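You operate a simulated robot arm through the tools that you are given. There is no shell and no other tool. Be economical: measure what you need, move in short steps, check, and stop when the job is done.

The job below is to be done with a simulated two-armed robot. You get a single attempt, and the scene is never put back.

Task
Pick up the binder that says "english" from the top of the long processor with one hand, pass it to the other hand and put it on the top of the pump unit.

It is judged by the outcome, as a careful person would: the job done as asked, and still so three seconds after it is handed in. It fails if anything else is knocked over, pushed out of place, dropped, spilled or broken.

Robot
Two 7-joint arms with three-finger grippers on one trunk, on a base that drives. Base frame: it is fixed to the floor where the robot stands at the start and does not move with it; the origin is under the middle of the robot, x ahead of it, y to its left, z up. Readings come in m, rad, newtons and seconds.
The left shoulder is at the start at [0.062, 0.126, 1.235], the right one opposite. With the tool pointing down near the work surface each hand reaches from about 0.32 to 0.82 m from the robot's upright axis, wherever it stands, measured 20 degrees to its own side. Places, roughly: top of the pump unit (24x24 cm) [3.02, -2.98, 1.04]. Payload 2.94 kg a hand.
Tool frame (each hand has its own): the origin (TCP) lies between the finger pads and is the grasp point; the fingertips stand 0.03 m ahead of it; z points along the fingers, y is the line along which they close. The gripper opens to 0.128 m. The gripper's body begins 0.093 m behind the TCP.
Orientation is that of the tool frame in the base frame, as a unit quaternion [w, x, y, z]. With the fingers straight down and closing along the base's y, the tool's x points along the base's -x, its y along +y and its z along -z.

Tools
- The arms move only by the tool move_arm. It takes "left_moves", "right_moves" or both (then of equal length, played together; a hand with none holds still); each is a list of rows, each an object (a shift or turn left out is 0, a gripper value left out holds the last) with "fingers": the opening, from 0 (shut) to 1 (fully open); "travel": the shift along the base's x, y, z in cm, a list of three; "rotation": the turn, a rotation vector about the base's x, y, z in rad, a list of three. In form: [{"fingers": fingers, "travel": [dx, dy, dz], "rotation": [wx, wy, wz]}, ...]. A call has 1 to 8 rows; each row is the pose to reach, as a shift and turn from the pose commanded when the call began. Each row takes 0.2 s and may step no farther than 0.05 m and 0.15 rad from the row before; otherwise, or with a gripper value out of range, the whole call is refused. Where a pose cannot be reached the arm comes as near as it can. A force on the tool above 40 N (or 10 N above the force at the start of the call, whichever is more), or a blocked arm, ends the call early, and 0.2 s more pass. Each finger halts on what it meets, pressing with about 32 N; the grip force reading is that of the motor and also rises with nothing between the fingers. The clock runs only during rows and for 0.2 s after the last one: add rows that repeat a pose to give the fingers time. It gives the time, the measured TCP pose, the force on the tool (base axes), the opening and the grip force at its end, in the units of the frame above (readings bear some noise), with the torque about the TCP (base axes, N m) and any sound that the robot's microphone picked up, and new pictures: "views" is both (left out), scene, wrist or none (wrist: the cameras of the hands that moved).
- Cameras (640 x 400 px; columns grow to the right, rows downward): "scene" is now at [0.1767, -0.0368, 1.4313]; the picture's right is [-0.40, -0.92, 0.00], its down [-0.27, 0.12, -0.96] and it looks along [0.88, -0.38, -0.29] (base axes); focal length 232 px, centre (320, 200). "left" rides on the left gripper at [0.069, 0.015, -0.12] in its tool frame; the picture's right is [-0.21, 0.98, 0.00], its down [-0.82, -0.18, -0.54] and it looks along [-0.53, -0.12, 0.84] (tool axes); focal length 251 px, centre (320, 200). "right" rides on the right gripper at [0.069, -0.015, -0.12] in its tool frame; the picture's right is [0.21, 0.98, 0.00], its down [-0.82, 0.18, -0.54] and it looks along [-0.53, 0.12, 0.84] (tool axes); focal length 251 px, centre (320, 200). There is no depth. A picture from a camera that has moved, and an enlarged one, comes with that camera's place and axes in the base frame and with its lens.
- raise_lower(by): slides the trunk up (or, below 0, down) by that many m; the arms and the scene camera ride with it, the base frame stays. It gives what a move gives, with no picture.
- base_move(legs): drives the robot by 1 to 6 legs, each [ahead, left, turn to the left] in m, m and rad, along the robot's own axes; the way and the turn of a leg run together, so that a leg with both is an arc; at most 1.5 m and 3.142 rad a leg. The arms and the cameras ride along, it lands a little off, and it stops where it bumps. It gives what a move gives, and a new picture of the scene camera.
- head_to(pan, tilt): turns the head with the scene camera to pan (to the left, within 1.396 rad either way) and tilt (down, from -0.506 to 1.204), counted from straight ahead of the robot. It gives what a move gives, and a new picture of the scene camera.
- close_up(camera, box): a new picture of the part [left, top, right, bottom] of that camera's present view, enlarged. It takes no simulated time.
- close_job(): hands the job in; it is judged then, once.

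Go step by step. Nothing tells you exact positions but the pictures and the camera data: compare them with the known pose of the tool, close in by small moves and look again before you grip or let go. The budget is 120 turns and 260 pictures, counting those below and the enlarged ones. Unless the task says otherwise, let go and move clear before handing in, and close with one line.

The tools are called after "Request:" as a command line: name --argument value ..., lists and objects as JSON in quotes. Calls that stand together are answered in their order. move_arm: Moves the arms, as the interface text tells. Its arguments: {"type":"object","properties":{"left_moves":{"type":"array"},"right_moves":{"type":"array"},"views":{"type":"string","enum":["both","scene","wrist","none"]}},"required":[]} The other tools are called the same way: raise_lower (by) slides the trunk up or down; base_move (legs) drives the base; head_to (pan, tilt) turns the head that bears the scene camera; close_up (camera, box) takes an enlarged picture of a part of a camera's view; close_job () hands the job in.

At the start:

```text
time: 0.0
left_ee_pos: [0.3386, -0.0104, 1.3524]
left_tool_rot: [0.0, 0.0, 1.0, 0.0]
left_contact_force: [0.5, -0.5, 0.1]
left_ft_torque: [0.0, 0.02, -0.01]
left_width: 0.1278
left_grip_force: 0.0
right_ee_pos: [0.3042, -0.2788, 1.3279]
right_tool_rot: [0.0, 0.0, 1.0, -0.001]
right_contact_force: [0.1, -0.5, 0.7]
right_ft_torque: [0.01, -0.01, 0.01]
right_width: 0.1278
right_grip_force: 0.1
trunk travel left (down, up): [-0.45, 0.097]
robot x, y, heading: [0.0023, 0.0002, -0.006]
head pan, tilt: [-0.414, 0.298]
```

scene: 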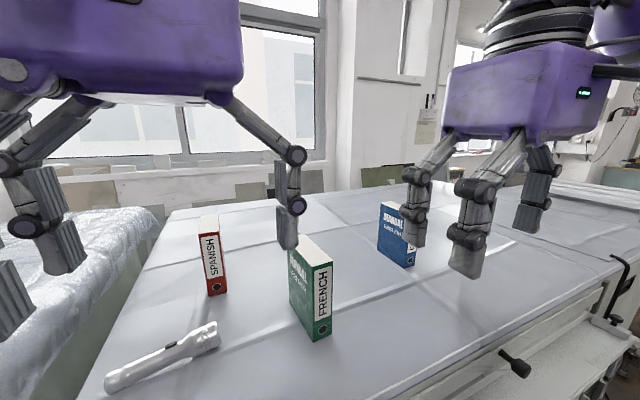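
right: 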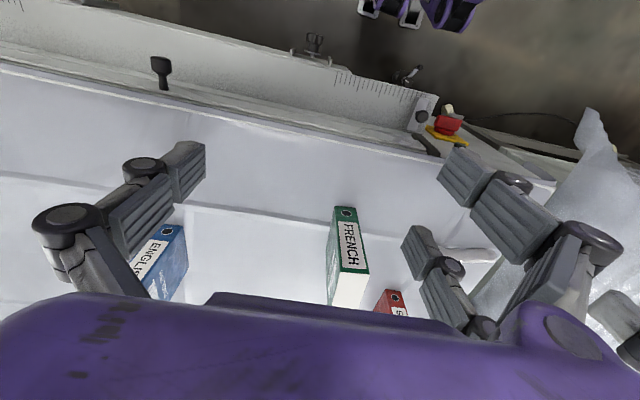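
left: 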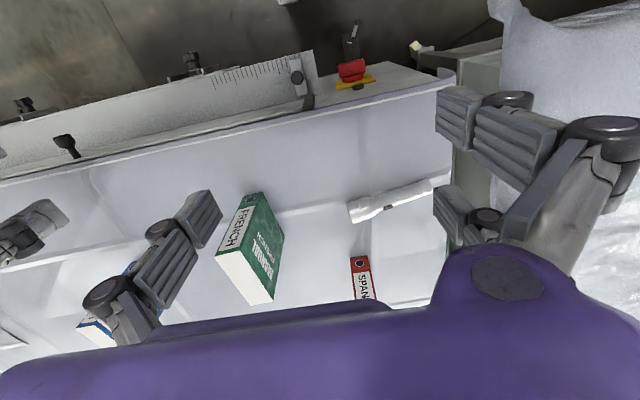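

The blue binder on the right of the table appears to be the "english" one, seen in the right wrist picture. I'll enlarge both views to confirm this and measure where it is.

Request:
close_up --camera "scene" --box '[340, 170, 480, 290]'

Request:
close_up --camera "right" --box '[80, 180, 400, 340]'

Request:
head_to --pan -1.0 --tilt 0.3

```text
3.33 times, centred on (410, 230) of scene
camera zoom: at [0.1767, -0.0368, 1.4313], right [-0.4, -0.92, 0.0], down [-0.27, 0.12, -0.96], along [0.88, -0.38, -0.29], focal length 772 px, centre (20, 100)
```

zoom: 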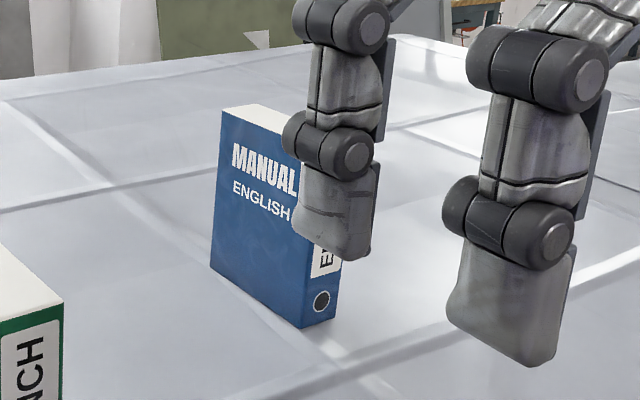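

```text
2.00 times, centred on (240, 260) of right
camera zoom: at [0.2366, -0.2953, 1.4489], right [-0.21, 0.98, 0.0], down [0.82, 0.18, 0.54], along [0.53, 0.12, -0.84], focal length 503 px, centre (480, 80)
```

zoom: 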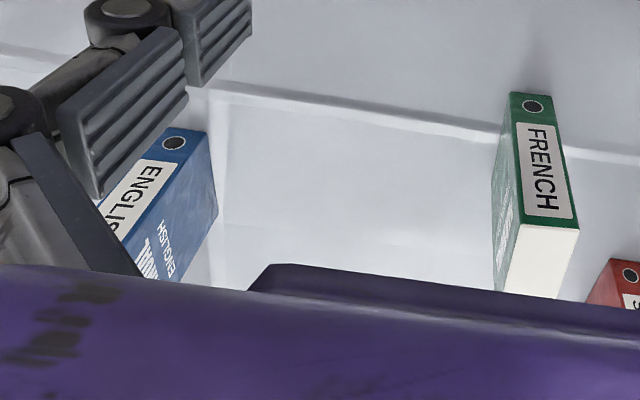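

```text
time: 1.0
left_ee_pos: [0.3384, -0.01, 1.3532]
left_tool_rot: [0.001, -0.002, 1.0, -0.002]
left_contact_force: [11.4, -22.9, 23.8]
left_ft_torque: [3.46, 3.18, 1.4]
left_width: 0.1279
left_grip_force: 0.0
right_ee_pos: [0.3041, -0.2782, 1.3299]
right_tool_rot: [0.0, 0.0, 1.0, 0.001]
right_contact_force: [0.4, -0.6, 0.6]
right_ft_torque: [-0.02, -0.02, 0.02]
right_width: 0.1281
right_grip_force: 0.1
trunk travel left (down, up): [-0.45, 0.097]
robot x, y, heading: [-0.0015, -0.0005, -0.001]
head pan, tilt: [-1.0, 0.3]
camera scene: at [0.147, -0.074, 1.4294], right [-0.8, -0.6, 0.0], down [-0.19, 0.25, -0.95], along [0.57, -0.76, -0.31], focal length 232 px, centre (320, 200)
```

scene: 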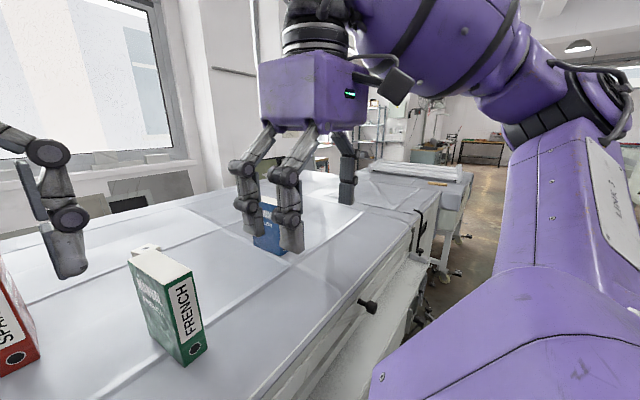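

The binder is about 4 cm thick along y, 12.5 cm deep along x and 17.5 cm tall. It's centred near [0.70, -0.535], with its top at about z 1.20, and that's out of the right hand's reach. I'll sidestep to the right and turn the head back to watch.

Request:
base_move --legs '[[0, -0.3, 0]]'

Request:
head_to --pan -0.5 --tilt 0.45

```text
time: 4.2
left_ee_pos: [0.339, -0.304, 1.352]
left_tool_rot: [0.001, 0.0, 1.0, -0.001]
left_contact_force: [8.5, -21.5, 29.7]
left_ft_torque: [3.56, 3.26, 1.36]
left_width: 0.1281
left_grip_force: 0.0
right_ee_pos: [0.3049, -0.5731, 1.3293]
right_tool_rot: [0.0, 0.001, 1.0, 0.0]
right_contact_force: [0.1, 0.0, -0.1]
right_ft_torque: [0.01, 0.01, -0.02]
right_width: 0.1279
right_grip_force: 0.0
trunk travel left (down, up): [-0.45, 0.097]
robot x, y, heading: [-0.0007, -0.2925, -0.004]
head pan, tilt: [-1.0, 0.3]
camera scene: at [0.1465, -0.3682, 1.4284], right [-0.8, -0.6, 0.0], down [-0.19, 0.26, -0.95], along [0.56, -0.76, -0.32], focal length 232 px, centre (320, 200)
```

scene: 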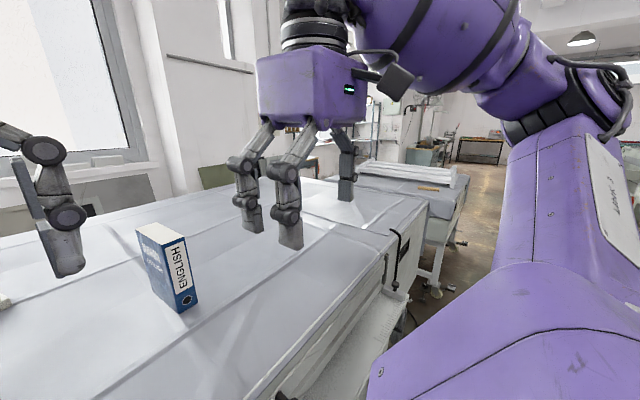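

```text
time: 5.1
left_ee_pos: [0.3374, -0.3047, 1.3522]
left_tool_rot: [0.0, -0.001, 1.0, 0.0]
left_contact_force: [0.3, 0.4, 0.2]
left_ft_torque: [0.01, 0.0, 0.02]
left_width: 0.128
left_grip_force: 0.0
right_ee_pos: [0.3042, -0.573, 1.3286]
right_tool_rot: [0.0, 0.0, 1.0, 0.0]
right_contact_force: [-0.1, -0.4, 0.4]
right_ft_torque: [-0.04, 0.02, 0.01]
right_width: 0.128
right_grip_force: 0.0
trunk travel left (down, up): [-0.45, 0.097]
robot x, y, heading: [0.0024, -0.2924, 0.002]
head pan, tilt: [-0.499, 0.45]
camera scene: at [0.1716, -0.3375, 1.4172], right [-0.48, -0.88, 0.0], down [-0.38, 0.21, -0.9], along [0.79, -0.43, -0.43], focal length 232 px, centre (320, 200)
```

scene: 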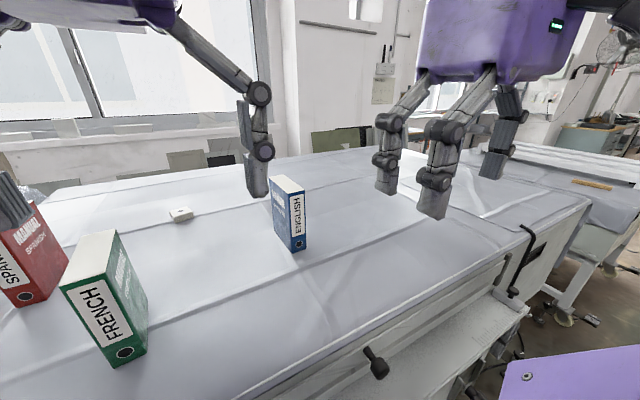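

Turning the head far to the right presses it against the left arm, so I'll avoid that. The path to the binder is clear, and I'll take a second measurement of it.

Request:
close_up --camera "scene" --box '[240, 160, 352, 260]'

Request:
close_up --camera "right" --box '[0, 0, 640, 400]'

```text
4.00 times, centred on (296, 210) of scene
camera zoom: at [0.1716, -0.3375, 1.4172], right [-0.48, -0.88, 0.0], down [-0.38, 0.21, -0.9], along [0.79, -0.43, -0.43], focal length 927 px, centre (416, 160)
```

zoom: 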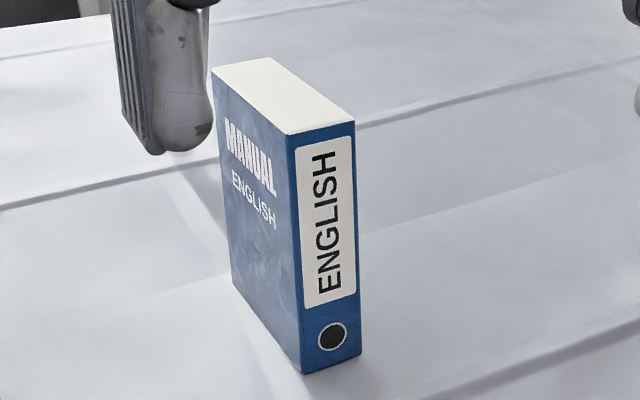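

```text
1.00 times, centred on (320, 200) of right (not enlarged: the box is as wide or as high as the picture)
camera zoom: at [0.2361, -0.5895, 1.4488], right [-0.21, 0.98, 0.0], down [0.82, 0.18, 0.54], along [0.53, 0.12, -0.84], focal length 251 px, centre (320, 200)
```

zoom: 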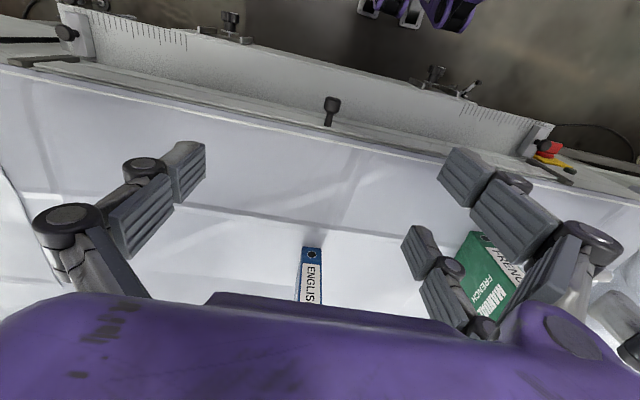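

The two measurements agree: the binder's centre is about [0.695, -0.528] with a yaw of about 0.06 rad. I'll bring the right hand over it at safe height.

Request:
move_arm --right_moves '[{"fingers": 1, "travel": [5, 0.5, 0], "rotation": [0, 0, 0.01]}, {"travel": [10, 1, 0], "rotation": [0, 0, 0.02]}, {"travel": [15, 1.5, 0], "rotation": [0, 0, 0.03]}, {"travel": [20, 2, 0], "rotation": [0, 0, 0.04]}, {"travel": [25, 2.5, 0], "rotation": [0, 0, 0.05]}, {"travel": [30, 3, 0], "rotation": [0, 0, 0.06]}, {"travel": [35, 4, 0], "rotation": [0, 0, 0.06]}, {"travel": [39.8, 4.5, 0], "rotation": [0, 0, 0.06]}]'

```text
refused: row 1 steps farther than a row can; nothing moved
```

Request:
move_arm --right_moves '[{"fingers": 1, "travel": [4.9, 0.5, 0], "rotation": [0, 0, 0.01]}, {"travel": [9.8, 1, 0], "rotation": [0, 0, 0.02]}, {"travel": [14.7, 1.5, 0], "rotation": [0, 0, 0.03]}, {"travel": [19.6, 2, 0], "rotation": [0, 0, 0.04]}, {"travel": [24.5, 2.5, 0], "rotation": [0, 0, 0.05]}, {"travel": [29.4, 3, 0], "rotation": [0, 0, 0.06]}, {"travel": [34.3, 3.7, 0], "rotation": [0, 0, 0.06]}, {"travel": [39.1, 4.5, 0], "rotation": [0, 0, 0.06]}]'

```text
time: 6.9
left_ee_pos: [0.3374, -0.3056, 1.3526]
left_tool_rot: [0.0, 0.0, 1.0, -0.001]
left_contact_force: [0.0, -0.5, -1.2]
left_ft_torque: [0.01, 0.04, 0.01]
left_width: 0.128
left_grip_force: 0.1
right_ee_pos: [0.6035, -0.5791, 1.3095]
right_tool_rot: [0.0, -0.029, 1.0, 0.001]
right_contact_force: [0.1, -0.6, -0.2]
right_ft_torque: [0.0, 0.05, 0.03]
right_width: 0.1281
right_grip_force: 0.1
right hand out of reach, approached as far as the arm can: row 6, 7, 8
trunk travel left (down, up): [-0.45, 0.097]
robot x, y, heading: [0.0006, -0.2936, -0.007]
head pan, tilt: [-0.499, 0.45]
camera scene: at [0.1722, -0.3384, 1.4171], right [-0.48, -0.88, 0.0], down [-0.38, 0.21, -0.9], along [0.79, -0.43, -0.44], focal length 232 px, centre (320, 200)
camera right: at [0.5359, -0.5995, 1.4295], right [-0.27, 0.96, 0.0], down [0.81, 0.23, 0.54], along [0.52, 0.15, -0.84], focal length 251 px, centre (320, 200)
```

scene: 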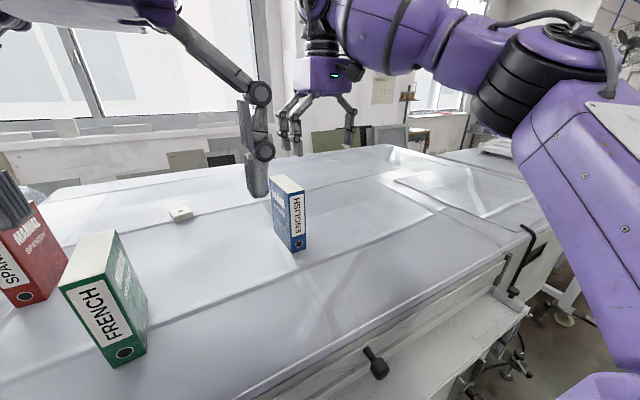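
right: 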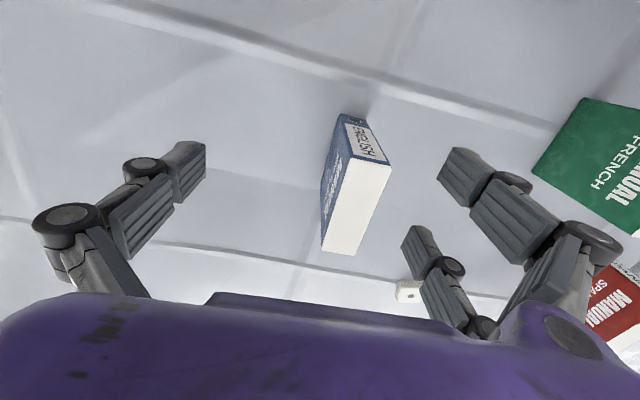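

The arm can't reach that far at this height. I'll raise the trunk, then continue to about [0.695, -0.521], which is the binder centre I get from the wrist picture.

Request:
raise_lower --by 0.09

Request:
move_arm --right_moves '[{"fingers": 1, "travel": [0, 2, -4], "rotation": [0, 0, 0]}, {"travel": [2, 4, -7]}, {"travel": [5, 6, -9]}, {"travel": [6, 6, -9]}]'

```text
time: 8.1
left_ee_pos: [0.3382, -0.3048, 1.4409]
left_tool_rot: [-0.001, 0.0, 1.0, 0.0]
left_contact_force: [0.0, 0.3, -0.4]
left_ft_torque: [-0.01, 0.02, 0.05]
left_width: 0.1278
left_grip_force: 0.1
right_ee_pos: [0.5109, -0.578, 1.5502]
right_tool_rot: [0.135, -0.028, 0.99, -0.004]
right_contact_force: [0.9, 0.4, -0.2]
right_ft_torque: [0.01, 0.05, 0.06]
right_width: 0.1279
right_grip_force: 0.2
trunk travel left (down, up): [-0.54, 0.007]
robot x, y, heading: [0.0024, -0.2959, 0.004]
head pan, tilt: [-0.499, 0.45]
```

```text
time: 9.1
left_ee_pos: [0.3344, -0.3034, 1.4427]
left_tool_rot: [0.002, 0.0, 1.0, -0.001]
left_contact_force: [0.1, -0.4, -0.4]
left_ft_torque: [-0.01, -0.06, 0.0]
left_width: 0.1276
left_grip_force: 0.1
right_ee_pos: [0.5402, -0.5361, 1.4748]
right_tool_rot: [0.139, -0.028, 0.99, -0.004]
right_contact_force: [-1.1, 0.5, 0.2]
right_ft_torque: [-0.06, -0.06, 0.02]
right_width: 0.1282
right_grip_force: 0.1
right hand out of reach, approached as far as the arm can: row 3, 4
trunk travel left (down, up): [-0.54, 0.007]
robot x, y, heading: [0.0001, -0.2931, -0.001]
head pan, tilt: [-0.499, 0.45]
camera scene: at [0.0884, -0.3373, 1.5202], right [-0.48, -0.88, 0.0], down [-0.38, 0.21, -0.9], along [0.79, -0.43, -0.43], focal length 232 px, centre (320, 200)
camera right: at [0.4426, -0.5571, 1.5719], right [-0.26, 0.96, -0.07], down [0.63, 0.23, 0.74], along [0.73, 0.15, -0.67], focal length 251 px, centre (320, 200)
```

scene: 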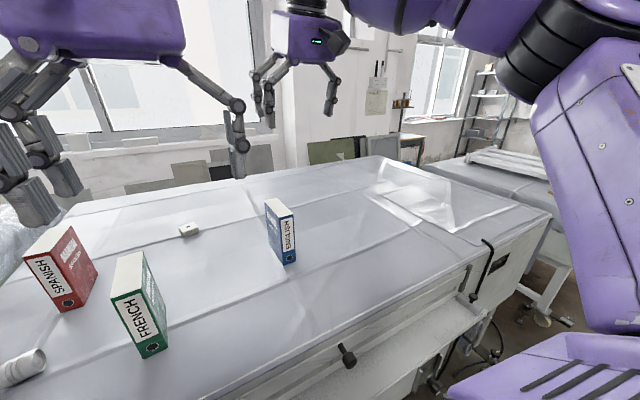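
right: 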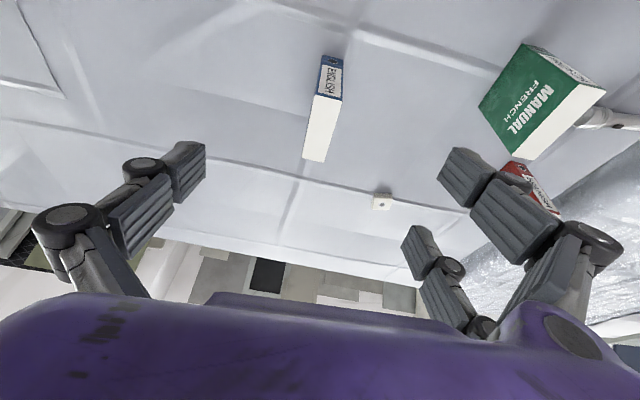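

Raising the trunk also moved it backward, which doesn't help reach. I'll put it back down and look at the floor gap in front of the base.

Request:
raise_lower --by -0.09

Request:
head_to --pan -0.3 --tilt 1.15

```text
time: 10.4
left_ee_pos: [0.3363, -0.3045, 1.3542]
left_tool_rot: [0.001, 0.0, 1.0, -0.001]
left_contact_force: [0.7, -0.1, 0.1]
left_ft_torque: [0.01, -0.03, -0.01]
left_width: 0.1281
left_grip_force: 0.1
right_ee_pos: [0.5442, -0.5361, 1.3862]
right_tool_rot: [0.137, -0.029, 0.99, -0.003]
right_contact_force: [0.4, -0.2, 0.0]
right_ft_torque: [0.02, -0.03, -0.01]
right_width: 0.1278
right_grip_force: 0.2
trunk travel left (down, up): [-0.45, 0.097]
robot x, y, heading: [0.0033, -0.2963, -0.006]
head pan, tilt: [-0.499, 0.45]
```

```text
time: 11.5
left_ee_pos: [0.3382, -0.3044, 1.3522]
left_tool_rot: [0.001, 0.0, 1.0, -0.001]
left_contact_force: [-0.6, -0.8, -0.2]
left_ft_torque: [0.02, 0.01, 0.01]
left_width: 0.1281
left_grip_force: 0.0
right_ee_pos: [0.5463, -0.5363, 1.3848]
right_tool_rot: [0.137, -0.03, 0.99, -0.003]
right_contact_force: [-0.1, -0.7, 0.1]
right_ft_torque: [0.01, 0.0, -0.02]
right_width: 0.1277
right_grip_force: 0.0
trunk travel left (down, up): [-0.45, 0.097]
robot x, y, heading: [0.0012, -0.2948, 0.0]
head pan, tilt: [-0.3, 1.15]
camera scene: at [0.1479, -0.3112, 1.362], right [-0.3, -0.95, 0.0], down [-0.87, 0.27, -0.41], along [0.39, -0.12, -0.91], focal length 232 px, centre (320, 200)
```

scene: 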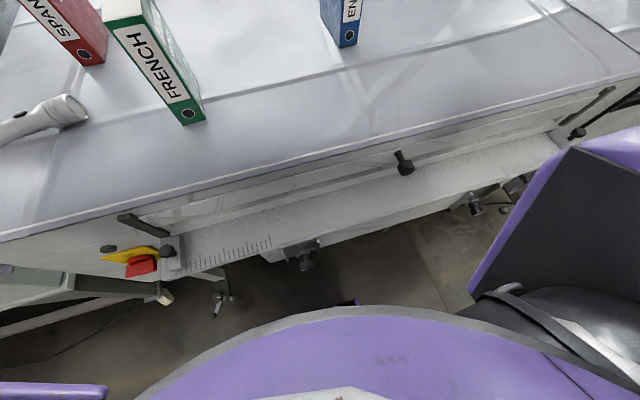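

There's about 10 cm or more of clear gap between the robot's front and the table's ledge. I'll drive 8 cm ahead.

Request:
base_move --legs '[[0.08, 0, 0]]'

```text
time: 12.5
left_ee_pos: [0.4137, -0.3047, 1.353]
left_tool_rot: [0.001, 0.0, 1.0, -0.001]
left_contact_force: [0.8, -0.3, -0.2]
left_ft_torque: [-0.04, 0.01, 0.0]
left_width: 0.1277
left_grip_force: 0.2
right_ee_pos: [0.623, -0.5367, 1.3857]
right_tool_rot: [0.138, -0.03, 0.99, -0.004]
right_contact_force: [0.1, 0.2, 0.9]
right_ft_torque: [0.0, 0.01, -0.01]
right_width: 0.1281
right_grip_force: 0.0
trunk travel left (down, up): [-0.45, 0.097]
robot x, y, heading: [0.0769, -0.2946, -0.004]
head pan, tilt: [-0.3, 1.15]
camera scene: at [0.2238, -0.3113, 1.3622], right [-0.3, -0.95, 0.0], down [-0.87, 0.27, -0.41], along [0.39, -0.12, -0.91], focal length 232 px, centre (320, 200)
```

scene: 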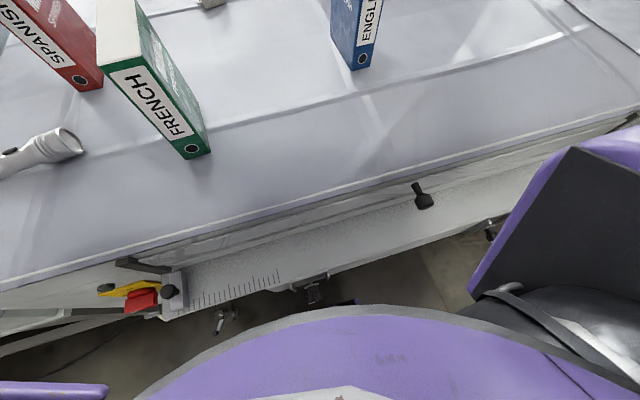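

That moved cleanly. Now I'll straighten the right tool and position it above the binder, staying high.

Request:
move_arm --right_moves '[{"fingers": 1, "travel": [2, 0.5, -1], "rotation": [0, 0.1, 0]}, {"travel": [4, 1, -3], "rotation": [0, 0.2, 0.01]}, {"travel": [6, 1.5, -6], "rotation": [0, 0.275, 0.02]}, {"travel": [7.2, 1.5, -10], "rotation": [0, 0.275, 0.02]}, {"travel": [7.2, 1.5, -10], "rotation": [0, 0.275, 0.02]}]'

Request:
head_to --pan -0.5 --tilt 0.5

```text
time: 13.7
left_ee_pos: [0.4154, -0.3048, 1.3525]
left_tool_rot: [0.0, 0.001, 1.0, 0.0]
left_contact_force: [-0.5, -0.7, 0.3]
left_ft_torque: [0.0, -0.02, -0.02]
left_width: 0.128
left_grip_force: 0.0
right_ee_pos: [0.6738, -0.5386, 1.285]
right_tool_rot: [0.001, -0.038, 0.999, 0.002]
right_contact_force: [0.7, 1.0, 0.2]
right_ft_torque: [0.02, 0.02, 0.03]
right_width: 0.1281
right_grip_force: 0.0
right hand out of reach, approached as far as the arm can: row 2, 3, 4, 5
trunk travel left (down, up): [-0.45, 0.097]
robot x, y, heading: [0.0758, -0.2947, 0.003]
head pan, tilt: [-0.3, 1.15]
camera scene: at [0.2339, -0.2977, 1.3666], right [-0.07, -1.0, 0.0], down [-0.88, 0.06, -0.48], along [0.47, -0.03, -0.88], focal length 232 px, centre (320, 200)
camera right: at [0.6074, -0.5613, 1.4049], right [-0.29, 0.96, 0.0], down [0.8, 0.24, 0.54], along [0.52, 0.16, -0.84], focal length 251 px, centre (320, 200)
```

scene: 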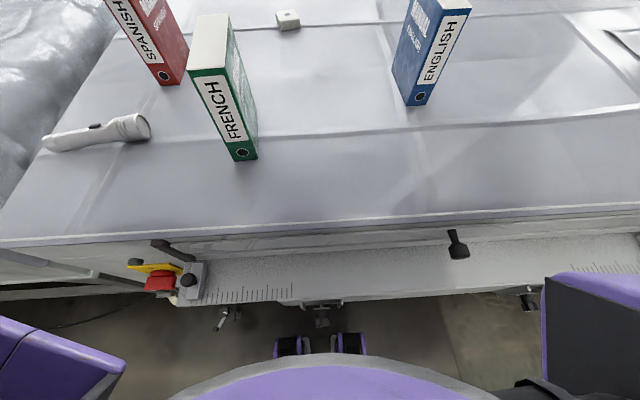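
right: 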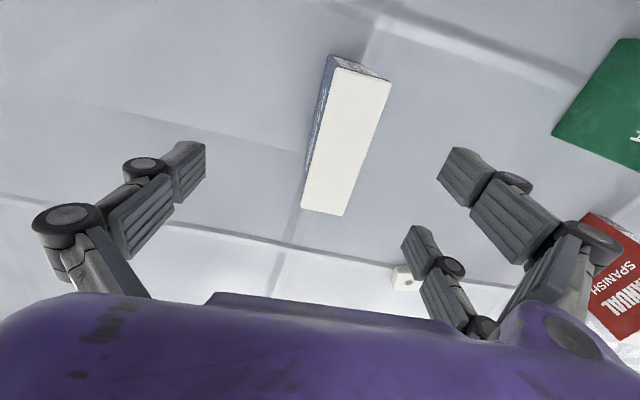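

```text
time: 14.7
left_ee_pos: [0.4153, -0.3052, 1.3527]
left_tool_rot: [0.0, 0.001, 1.0, 0.0]
left_contact_force: [0.5, 0.2, 0.1]
left_ft_torque: [0.01, -0.01, -0.03]
left_width: 0.128
left_grip_force: 0.1
right_ee_pos: [0.6744, -0.5396, 1.2848]
right_tool_rot: [-0.001, -0.039, 0.999, 0.002]
right_contact_force: [0.5, -0.3, 0.2]
right_ft_torque: [-0.03, 0.01, 0.01]
right_width: 0.1279
right_grip_force: 0.0
trunk travel left (down, up): [-0.45, 0.097]
robot x, y, heading: [0.0807, -0.2923, 0.001]
head pan, tilt: [-0.499, 0.499]
camera scene: at [0.2484, -0.3372, 1.4127], right [-0.48, -0.88, 0.0], down [-0.42, 0.23, -0.88], along [0.77, -0.42, -0.48], focal length 232 px, centre (320, 200)
```

scene: 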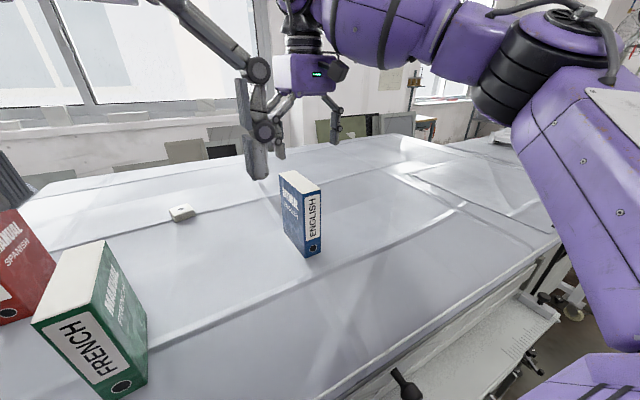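

The wrist view puts the binder's top centre at [0.683, -0.52] with a yaw of 0.06, and the hand is at [0.674, -0.539]. I'll centre on it and descend halfway.

Request:
move_arm --right_moves '[{"fingers": 1, "travel": [0, 1, -1]}, {"travel": [0.5, 1.8, -3]}, {"travel": [1.0, 1.8, -5.5]}, {"travel": [1.0, 1.8, -5.5]}]'

```text
time: 15.7
left_ee_pos: [0.4145, -0.3048, 1.352]
left_tool_rot: [0.0, 0.001, 1.0, -0.001]
left_contact_force: [0.2, 0.0, -0.1]
left_ft_torque: [0.01, -0.05, 0.0]
left_width: 0.1279
left_grip_force: 0.1
right_ee_pos: [0.687, -0.5307, 1.2308]
right_tool_rot: [0.001, -0.039, 0.999, 0.002]
right_contact_force: [0.0, 0.1, -0.8]
right_ft_torque: [0.04, -0.04, -0.01]
right_width: 0.1278
right_grip_force: 0.0
right hand out of reach, approached as far as the arm can: row 1, 2, 3, 4
trunk travel left (down, up): [-0.45, 0.097]
robot x, y, heading: [0.0802, -0.2889, -0.001]
head pan, tilt: [-0.499, 0.499]
camera scene: at [0.2482, -0.3371, 1.4128], right [-0.48, -0.88, 0.0], down [-0.42, 0.23, -0.88], along [0.77, -0.42, -0.48], focal length 232 px, centre (320, 200)
camera right: at [0.6194, -0.5532, 1.351], right [-0.29, 0.96, 0.0], down [0.8, 0.24, 0.54], along [0.52, 0.16, -0.84], focal length 251 px, centre (320, 200)
```

scene: 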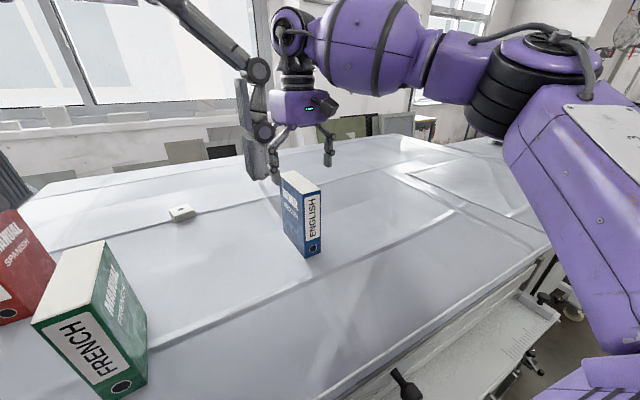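
right: 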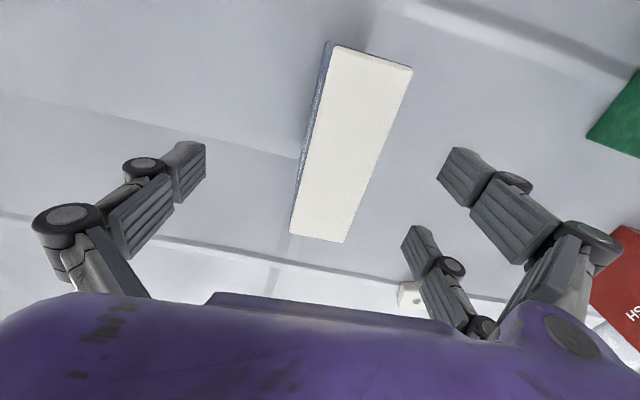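

The fingers straddle the binder well. I'll go down the rest of the way.

Request:
move_arm --right_moves '[{"fingers": 1, "travel": [0, 0.4, -2]}, {"travel": [0.3, 0.8, -4.5]}, {"travel": [0.3, 1.0, -6.8]}, {"travel": [0.3, 1.0, -6.8]}]'

```text
time: 16.7
left_ee_pos: [0.4151, -0.306, 1.3524]
left_tool_rot: [0.0, 0.001, 1.0, -0.001]
left_contact_force: [0.4, 0.7, 0.6]
left_ft_torque: [0.01, 0.0, -0.04]
left_width: 0.1281
left_grip_force: 0.1
right_ee_pos: [0.6897, -0.5193, 1.1642]
right_tool_rot: [0.0, -0.04, 0.999, 0.001]
right_contact_force: [0.4, 0.2, -0.5]
right_ft_torque: [-0.01, -0.01, -0.03]
right_width: 0.1279
right_grip_force: 0.2
trunk travel left (down, up): [-0.45, 0.097]
robot x, y, heading: [0.0793, -0.2925, -0.003]
head pan, tilt: [-0.499, 0.499]
camera scene: at [0.2482, -0.3373, 1.4128], right [-0.48, -0.88, 0.0], down [-0.42, 0.23, -0.88], along [0.77, -0.42, -0.48], focal length 232 px, centre (320, 200)
camera right: at [0.6229, -0.5414, 1.2845], right [-0.29, 0.96, 0.0], down [0.8, 0.24, 0.54], along [0.52, 0.16, -0.84], focal length 251 px, centre (320, 200)
```

scene: 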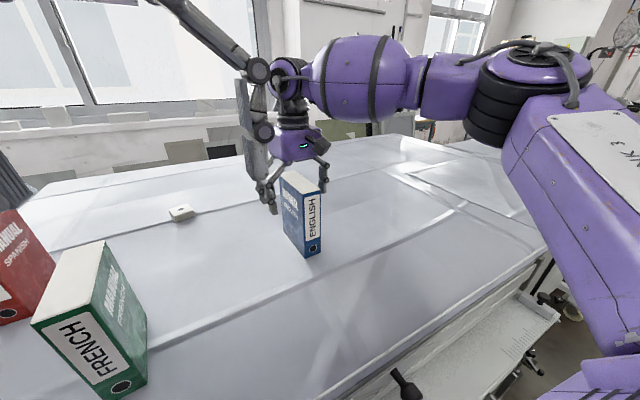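
right: 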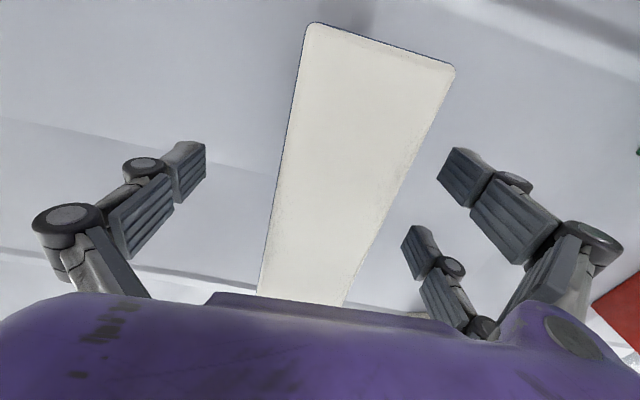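

The hand is in place, so I'll close the fingers.

Request:
move_arm --right_moves '[{"fingers": 0.5}, {"fingers": 0.28}, {"fingers": 0.1}, {"fingers": 0.0}, {"fingers": 0.0}, {"fingers": 0.0}]'

```text
time: 18.1
left_ee_pos: [0.4145, -0.3044, 1.3523]
left_tool_rot: [0.0, 0.0, 1.0, -0.001]
left_contact_force: [0.4, -1.0, -0.3]
left_ft_torque: [0.0, -0.01, 0.01]
left_width: 0.1279
left_grip_force: 0.1
right_ee_pos: [0.6892, -0.5198, 1.1643]
right_tool_rot: [0.0, -0.04, 0.999, 0.001]
right_contact_force: [0.7, -0.5, 2.1]
right_ft_torque: [0.07, 0.05, 0.06]
right_width: 0.0435
right_grip_force: 32.2
trunk travel left (down, up): [-0.45, 0.097]
robot x, y, heading: [0.0771, -0.295, -0.002]
head pan, tilt: [-0.499, 0.499]
camera scene: at [0.2483, -0.3373, 1.4128], right [-0.48, -0.88, 0.0], down [-0.42, 0.23, -0.88], along [0.77, -0.42, -0.48], focal length 232 px, centre (320, 200)
camera right: at [0.623, -0.5415, 1.2848], right [-0.29, 0.96, 0.0], down [0.8, 0.24, 0.54], along [0.52, 0.16, -0.84], focal length 251 px, centre (320, 200)
```

scene: 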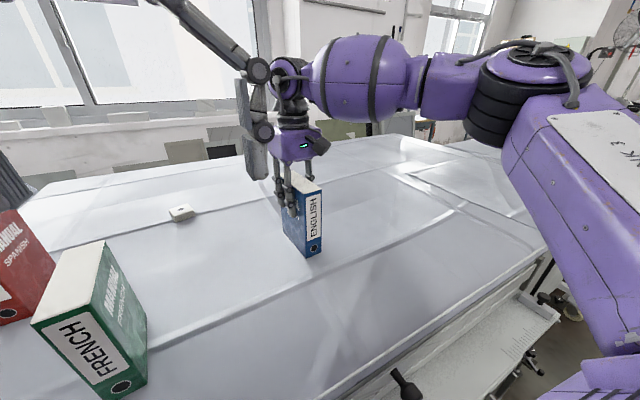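
right: 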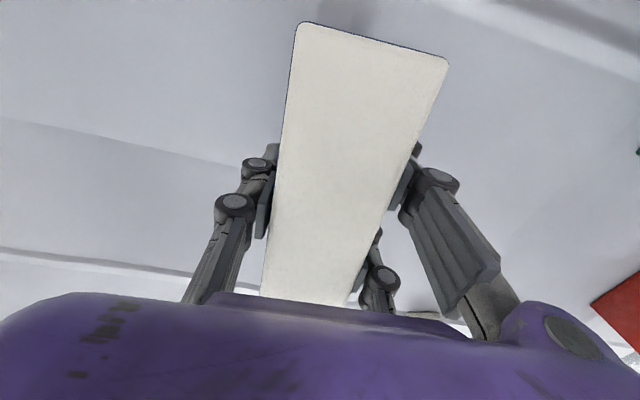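

The grip is solid at 43.5 mm and 32 N. I'll lift the binder straight up, then draw it in a little.

Request:
move_arm --right_moves '[{"fingers": 0, "travel": [0, 0, 2]}, {"travel": [0, 0, 4]}, {"travel": [-2, 0, 6.5]}, {"travel": [-5, -1, 9]}, {"travel": [-9, -2, 11]}, {"travel": [-13, -2, 12]}, {"travel": [-13, -2, 12]}]'

```text
time: 19.7
left_ee_pos: [0.4162, -0.3038, 1.3523]
left_tool_rot: [-0.001, 0.001, 1.0, 0.0]
left_contact_force: [-0.6, 0.3, 0.3]
left_ft_torque: [-0.02, 0.02, 0.01]
left_width: 0.128
left_grip_force: 0.1
right_ee_pos: [0.5607, -0.5423, 1.2821]
right_tool_rot: [-0.001, -0.04, 0.999, 0.002]
right_contact_force: [0.6, 0.5, -3.3]
right_ft_torque: [-0.02, 0.0, 0.01]
right_width: 0.0437
right_grip_force: 32.3
right hand out of reach, approached as far as the arm can: row 2
trunk travel left (down, up): [-0.45, 0.097]
robot x, y, heading: [0.0793, -0.2967, -0.001]
head pan, tilt: [-0.499, 0.499]
camera scene: at [0.2499, -0.3374, 1.4125], right [-0.48, -0.88, 0.0], down [-0.42, 0.23, -0.88], along [0.77, -0.42, -0.48], focal length 232 px, centre (320, 200)
camera right: at [0.495, -0.5633, 1.4032], right [-0.29, 0.96, 0.0], down [0.81, 0.24, 0.54], along [0.52, 0.16, -0.84], focal length 251 px, centre (320, 200)
```

scene: 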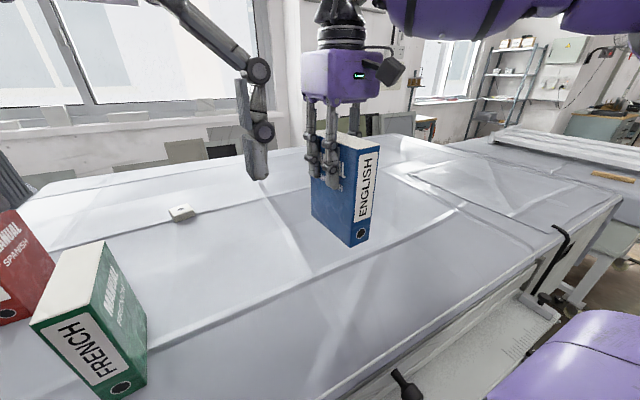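
right: 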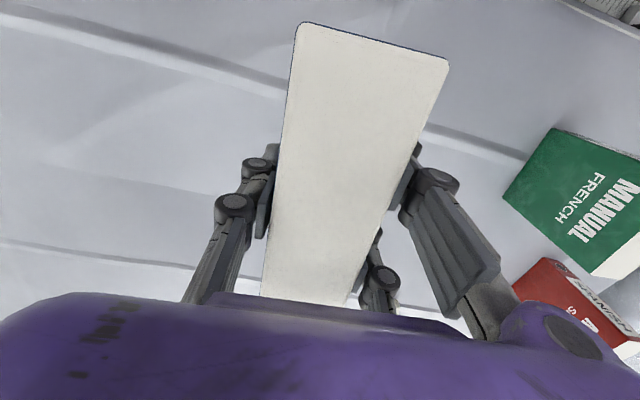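

The binder is lifted and hangs upright. I'll back away from the table for the handover and look towards the pump unit.

Request:
base_move --legs '[[-0.4, 0, 0]]'

Request:
head_to --pan -0.7 --tilt 0.3

```text
time: 22.2
left_ee_pos: [0.0135, -0.3024, 1.3522]
left_tool_rot: [-0.001, -0.005, 1.0, -0.001]
left_contact_force: [1.0, 0.6, -0.7]
left_ft_torque: [-0.01, -0.02, -0.01]
left_width: 0.1278
left_grip_force: 0.1
right_ee_pos: [0.1618, -0.537, 1.2831]
right_tool_rot: [0.0, -0.045, 0.999, 0.002]
right_contact_force: [0.3, 0.1, -3.1]
right_ft_torque: [0.0, -0.04, 0.01]
right_width: 0.0436
right_grip_force: 31.5
trunk travel left (down, up): [-0.45, 0.097]
robot x, y, heading: [-0.3248, -0.2975, 0.006]
head pan, tilt: [-0.499, 0.499]
camera scene: at [-0.1531, -0.3371, 1.4126], right [-0.47, -0.88, 0.0], down [-0.42, 0.22, -0.88], along [0.77, -0.41, -0.48], focal length 232 px, centre (320, 200)
```

scene: 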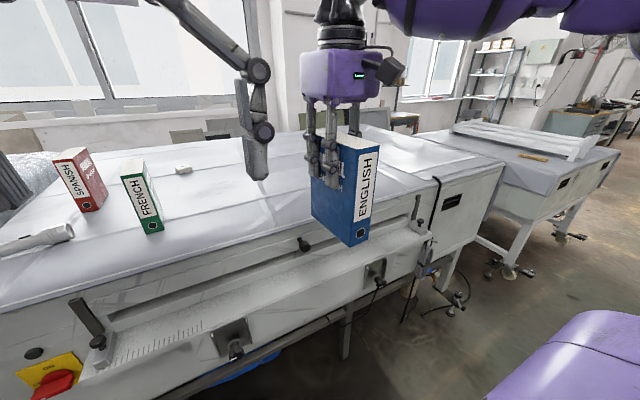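

```text
time: 23.0
left_ee_pos: [0.0123, -0.3022, 1.3505]
left_tool_rot: [0.0, -0.005, 1.0, -0.001]
left_contact_force: [0.6, 0.1, -0.9]
left_ft_torque: [-0.01, 0.0, 0.0]
left_width: 0.1278
left_grip_force: 0.0
right_ee_pos: [0.1606, -0.5378, 1.2822]
right_tool_rot: [0.0, -0.046, 0.999, 0.001]
right_contact_force: [-0.6, -0.1, -3.9]
right_ft_torque: [-0.02, -0.06, 0.0]
right_width: 0.0436
right_grip_force: 32.0
trunk travel left (down, up): [-0.45, 0.097]
robot x, y, heading: [-0.3237, -0.3003, 0.008]
head pan, tilt: [-0.7, 0.3]
camera scene: at [-0.1626, -0.3537, 1.4311], right [-0.64, -0.77, 0.0], down [-0.23, 0.19, -0.96], along [0.74, -0.61, -0.3], focal length 232 px, centre (320, 200)
```

scene: 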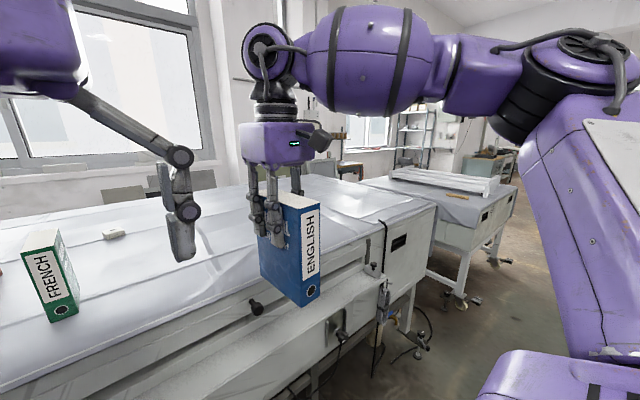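

There's free space here for the handover. I'll yaw the binder so its spine faces left, while the left hand moves out and turns to point at it from the left. The first part comes now.

Request:
move_arm --left_moves '[{"fingers": 1, "travel": [0, 3, 0], "rotation": [-0.0642, -0.0639, -0.1081]}, {"travel": [0, 6, 0], "rotation": [-0.1284, -0.1278, -0.2162]}, {"travel": [2, 8, 0], "rotation": [-0.1926, -0.1917, -0.3243]}, {"travel": [5, 10, -1], "rotation": [-0.2568, -0.2556, -0.4324]}, {"travel": [8, 10, -2], "rotation": [-0.321, -0.3195, -0.5405]}, {"travel": [11, 10, -3], "rotation": [-0.3852, -0.3834, -0.6486]}, {"travel": [13, 10, -4], "rotation": [-0.4494, -0.4473, -0.7567]}, {"travel": [14.5, 10, -5], "rotation": [-0.5136, -0.5112, -0.8648]}]' --right_moves '[{"fingers": 0, "rotation": [0, 0, -0.138]}, {"rotation": [0, 0, -0.276]}, {"rotation": [0, 0, -0.414]}, {"rotation": [0, 0, -0.552]}, {"rotation": [0, 0, -0.69]}, {"rotation": [0, 0, -0.828]}, {"rotation": [0, 0, -0.966]}, {"rotation": [0, 0, -1.104]}]'

```text
time: 23.4
left_ee_pos: [0.0136, -0.2746, 1.3545]
left_tool_rot: [0.028, 0.037, 0.998, -0.037]
left_contact_force: [17.9, -9.9, 13.1]
left_ft_torque: [1.75, 3.07, 0.07]
left_width: 0.1277
left_grip_force: 0.0
right_ee_pos: [0.16, -0.5341, 1.2847]
right_tool_rot: [-0.001, 0.016, 1.0, 0.0]
right_contact_force: [-0.1, -0.2, -2.6]
right_ft_torque: [-0.01, -0.05, 0.03]
right_width: 0.0437
right_grip_force: 32.0
trunk travel left (down, up): [-0.45, 0.097]
robot x, y, heading: [-0.329, -0.2954, 0.009]
head pan, tilt: [-0.7, 0.3]
stopped in row 2 (left hand): the force on the tool passed its limit at 53 N (the readings are from after the stop); the commanded pose is now the measured one
camera scene: at [-0.1598, -0.3467, 1.4304], right [-0.6, -0.8, 0.0], down [-0.24, 0.18, -0.95], along [0.76, -0.57, -0.3], focal length 232 px, centre (320, 200)
camera right: at [0.0917, -0.5481, 1.4041], right [-0.18, 0.98, 0.0], down [0.83, 0.15, 0.54], along [0.53, 0.1, -0.84], focal length 251 px, centre (320, 200)
camera left: at [-0.06, -0.2442, 1.4686], right [0.29, 0.96, -0.06], down [0.78, -0.2, 0.6], along [0.56, -0.22, -0.8], focal length 251 px, centre (320, 200)
```

scene: 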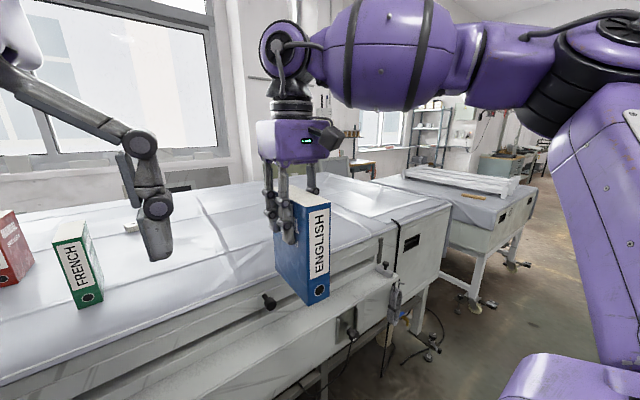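
right: 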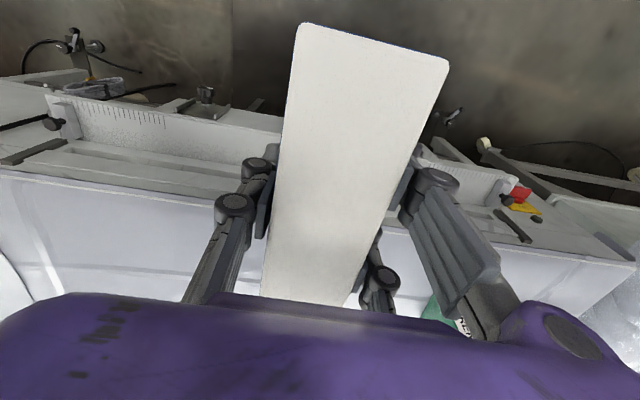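
left: 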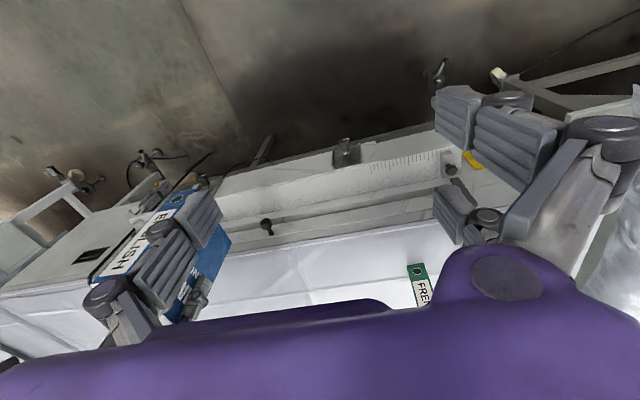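

The left hand's back touched the head. I'll move it straight forward and out before turning it any further.

Request:
move_arm --left_moves '[{"fingers": 1, "travel": [4, 0, 0]}, {"travel": [8, 1, 0]}, {"travel": [12, 3, -1]}, {"travel": [15, 6, -2]}, {"travel": [17, 9, -3]}, {"travel": [18, 12, -3]}, {"travel": [18, 14, -3]}]' --right_moves '[{"fingers": 0, "travel": [0, 0, 0]}, {}, {}, {}, {"rotation": [0, 0, -0.14]}, {"rotation": [0, 0, -0.28]}, {"rotation": [0, 0, -0.42]}]' --views "scene"

```text
time: 25.0
left_ee_pos: [0.1955, -0.135, 1.3271]
left_tool_rot: [0.027, 0.038, 0.998, -0.035]
left_contact_force: [0.0, 0.4, -0.7]
left_ft_torque: [-0.03, 0.01, -0.03]
left_width: 0.1278
left_grip_force: 0.0
right_ee_pos: [0.1598, -0.5362, 1.2827]
right_tool_rot: [0.0, 0.226, 0.974, 0.002]
right_contact_force: [0.2, 0.8, -3.1]
right_ft_torque: [-0.03, -0.02, -0.01]
right_width: 0.0435
right_grip_force: 32.0
trunk travel left (down, up): [-0.45, 0.097]
robot x, y, heading: [-0.324, -0.2934, 0.016]
head pan, tilt: [-0.7, 0.3]
camera scene: at [-0.1626, -0.353, 1.4312], right [-0.64, -0.77, 0.0], down [-0.23, 0.19, -0.96], along [0.74, -0.61, -0.3], focal length 232 px, centre (320, 200)
```

scene: 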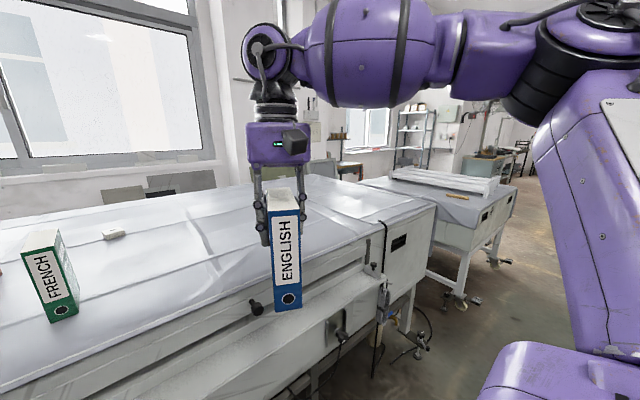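

It's clear now. I'll continue turning both hands.

Request:
move_arm --left_moves '[{"fingers": 1, "rotation": [-0.0634, -0.0661, -0.1096]}, {"rotation": [-0.1268, -0.1322, -0.2192]}, {"rotation": [-0.1902, -0.1983, -0.3288]}, {"rotation": [-0.2536, -0.2644, -0.4384]}, {"rotation": [-0.317, -0.3305, -0.548]}, {"rotation": [-0.3804, -0.3966, -0.6576]}, {"rotation": [-0.4438, -0.4627, -0.7672]}, {"rotation": [-0.5072, -0.5288, -0.8768]}]' --right_moves '[{"fingers": 0, "rotation": [0, 0, -0.139]}, {"rotation": [0, 0, -0.278]}, {"rotation": [0, 0, -0.417]}, {"rotation": [0, 0, -0.556]}, {"rotation": [0, 0, -0.695]}, {"rotation": [0, 0, -0.834]}, {"rotation": [0, 0, -0.973]}, {"rotation": [0, 0, -1.11]}]' --views "scene"

```text
time: 26.8
left_ee_pos: [0.1966, -0.1382, 1.3231]
left_tool_rot: [0.267, 0.45, 0.808, -0.271]
left_contact_force: [0.7, 0.7, 0.7]
left_ft_torque: [0.02, 0.05, -0.02]
left_width: 0.1277
left_grip_force: 0.0
right_ee_pos: [0.164, -0.538, 1.2822]
right_tool_rot: [0.0, 0.706, 0.709, 0.001]
right_contact_force: [0.6, -0.1, -2.9]
right_ft_torque: [-0.04, 0.02, -0.03]
right_width: 0.0438
right_grip_force: 32.0
trunk travel left (down, up): [-0.45, 0.097]
robot x, y, heading: [-0.3255, -0.2982, 0.014]
head pan, tilt: [-0.7, 0.3]
camera scene: at [-0.1596, -0.3549, 1.4306], right [-0.64, -0.77, 0.0], down [-0.23, 0.19, -0.95], along [0.74, -0.61, -0.3], focal length 232 px, centre (320, 200)
```

scene: 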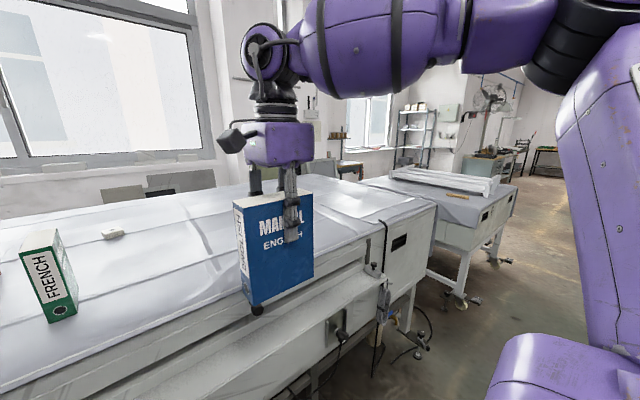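

Both hands turned fine, and the spine now faces left. I'll finish the left hand's rotation and aim the head between the hands.

Request:
move_arm --left_moves '[{"fingers": 1, "rotation": [-0.0634, -0.0661, -0.1096]}, {"rotation": [-0.1268, -0.1322, -0.2192]}, {"rotation": [-0.1902, -0.1983, -0.3288]}, {"rotation": [-0.2536, -0.2644, -0.4384]}]' --right_moves '[{"fingers": 0, "travel": [1, 2, 0]}, {"travel": [2, 4, 0]}, {"travel": [3.3, 6, -1]}, {"travel": [3.3, 8, -1]}]' --views "none"

Request:
head_to --pan -0.1 --tilt 0.45

Request:
close_up --camera "left" --box '[0, 0, 640, 400]'

```text
time: 27.8
left_ee_pos: [0.0811, -0.1898, 1.365]
left_tool_rot: [0.359, 0.604, 0.613, -0.361]
left_contact_force: [0.0, -0.4, -0.6]
left_ft_torque: [-0.01, 0.04, 0.0]
left_width: 0.1281
left_grip_force: 0.1
left hand out of reach, approached as far as the arm can: row 1, 2, 3, 4
right_ee_pos: [0.1942, -0.4566, 1.272]
right_tool_rot: [0.001, 0.705, 0.709, 0.001]
right_contact_force: [0.7, -0.1, -3.5]
right_ft_torque: [-0.04, -0.04, -0.01]
right_width: 0.0435
right_grip_force: 32.0
trunk travel left (down, up): [-0.45, 0.097]
robot x, y, heading: [-0.3242, -0.2938, 0.012]
head pan, tilt: [-0.7, 0.3]
```

```text
time: 28.8
left_ee_pos: [0.0819, -0.1898, 1.3646]
left_tool_rot: [0.359, 0.604, 0.613, -0.362]
left_contact_force: [-0.3, 0.2, 0.2]
left_ft_torque: [-0.04, -0.04, 0.0]
left_width: 0.1281
left_grip_force: 0.0
right_ee_pos: [0.1934, -0.4564, 1.2713]
right_tool_rot: [0.002, 0.705, 0.71, 0.002]
right_contact_force: [0.0, 0.7, -2.9]
right_ft_torque: [-0.04, 0.02, 0.02]
right_width: 0.0436
right_grip_force: 32.0
trunk travel left (down, up): [-0.45, 0.097]
robot x, y, heading: [-0.3239, -0.2946, 0.011]
head pan, tilt: [-0.099, 0.45]
camera scene: at [-0.1425, -0.3027, 1.4172], right [-0.09, -1.0, 0.0], down [-0.43, 0.04, -0.9], along [0.9, -0.08, -0.44], focal length 232 px, centre (320, 200)
```

scene: 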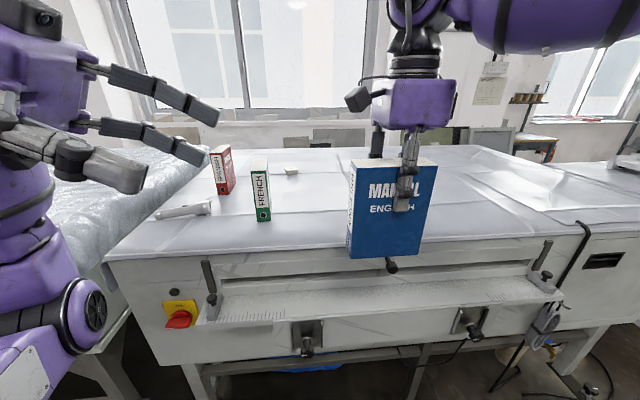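

```text
1.00 times, centred on (320, 200) of left (not enlarged: the box is as wide or as high as the picture)
camera zoom: at [0.095, -0.0505, 1.3611], right [0.98, -0.09, 0.18], down [-0.17, 0.08, 0.98], along [-0.1, -0.99, 0.06], focal length 251 px, centre (320, 200)
```

zoom: 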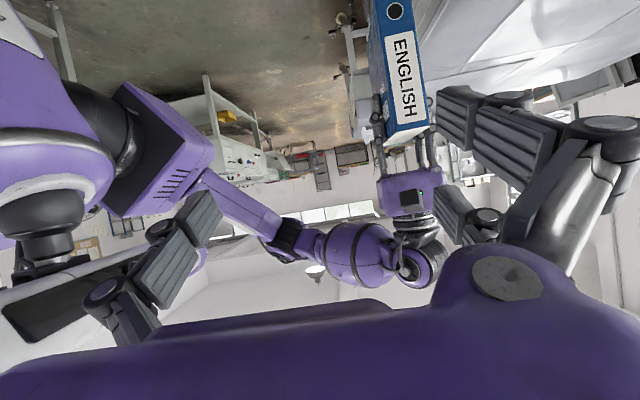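

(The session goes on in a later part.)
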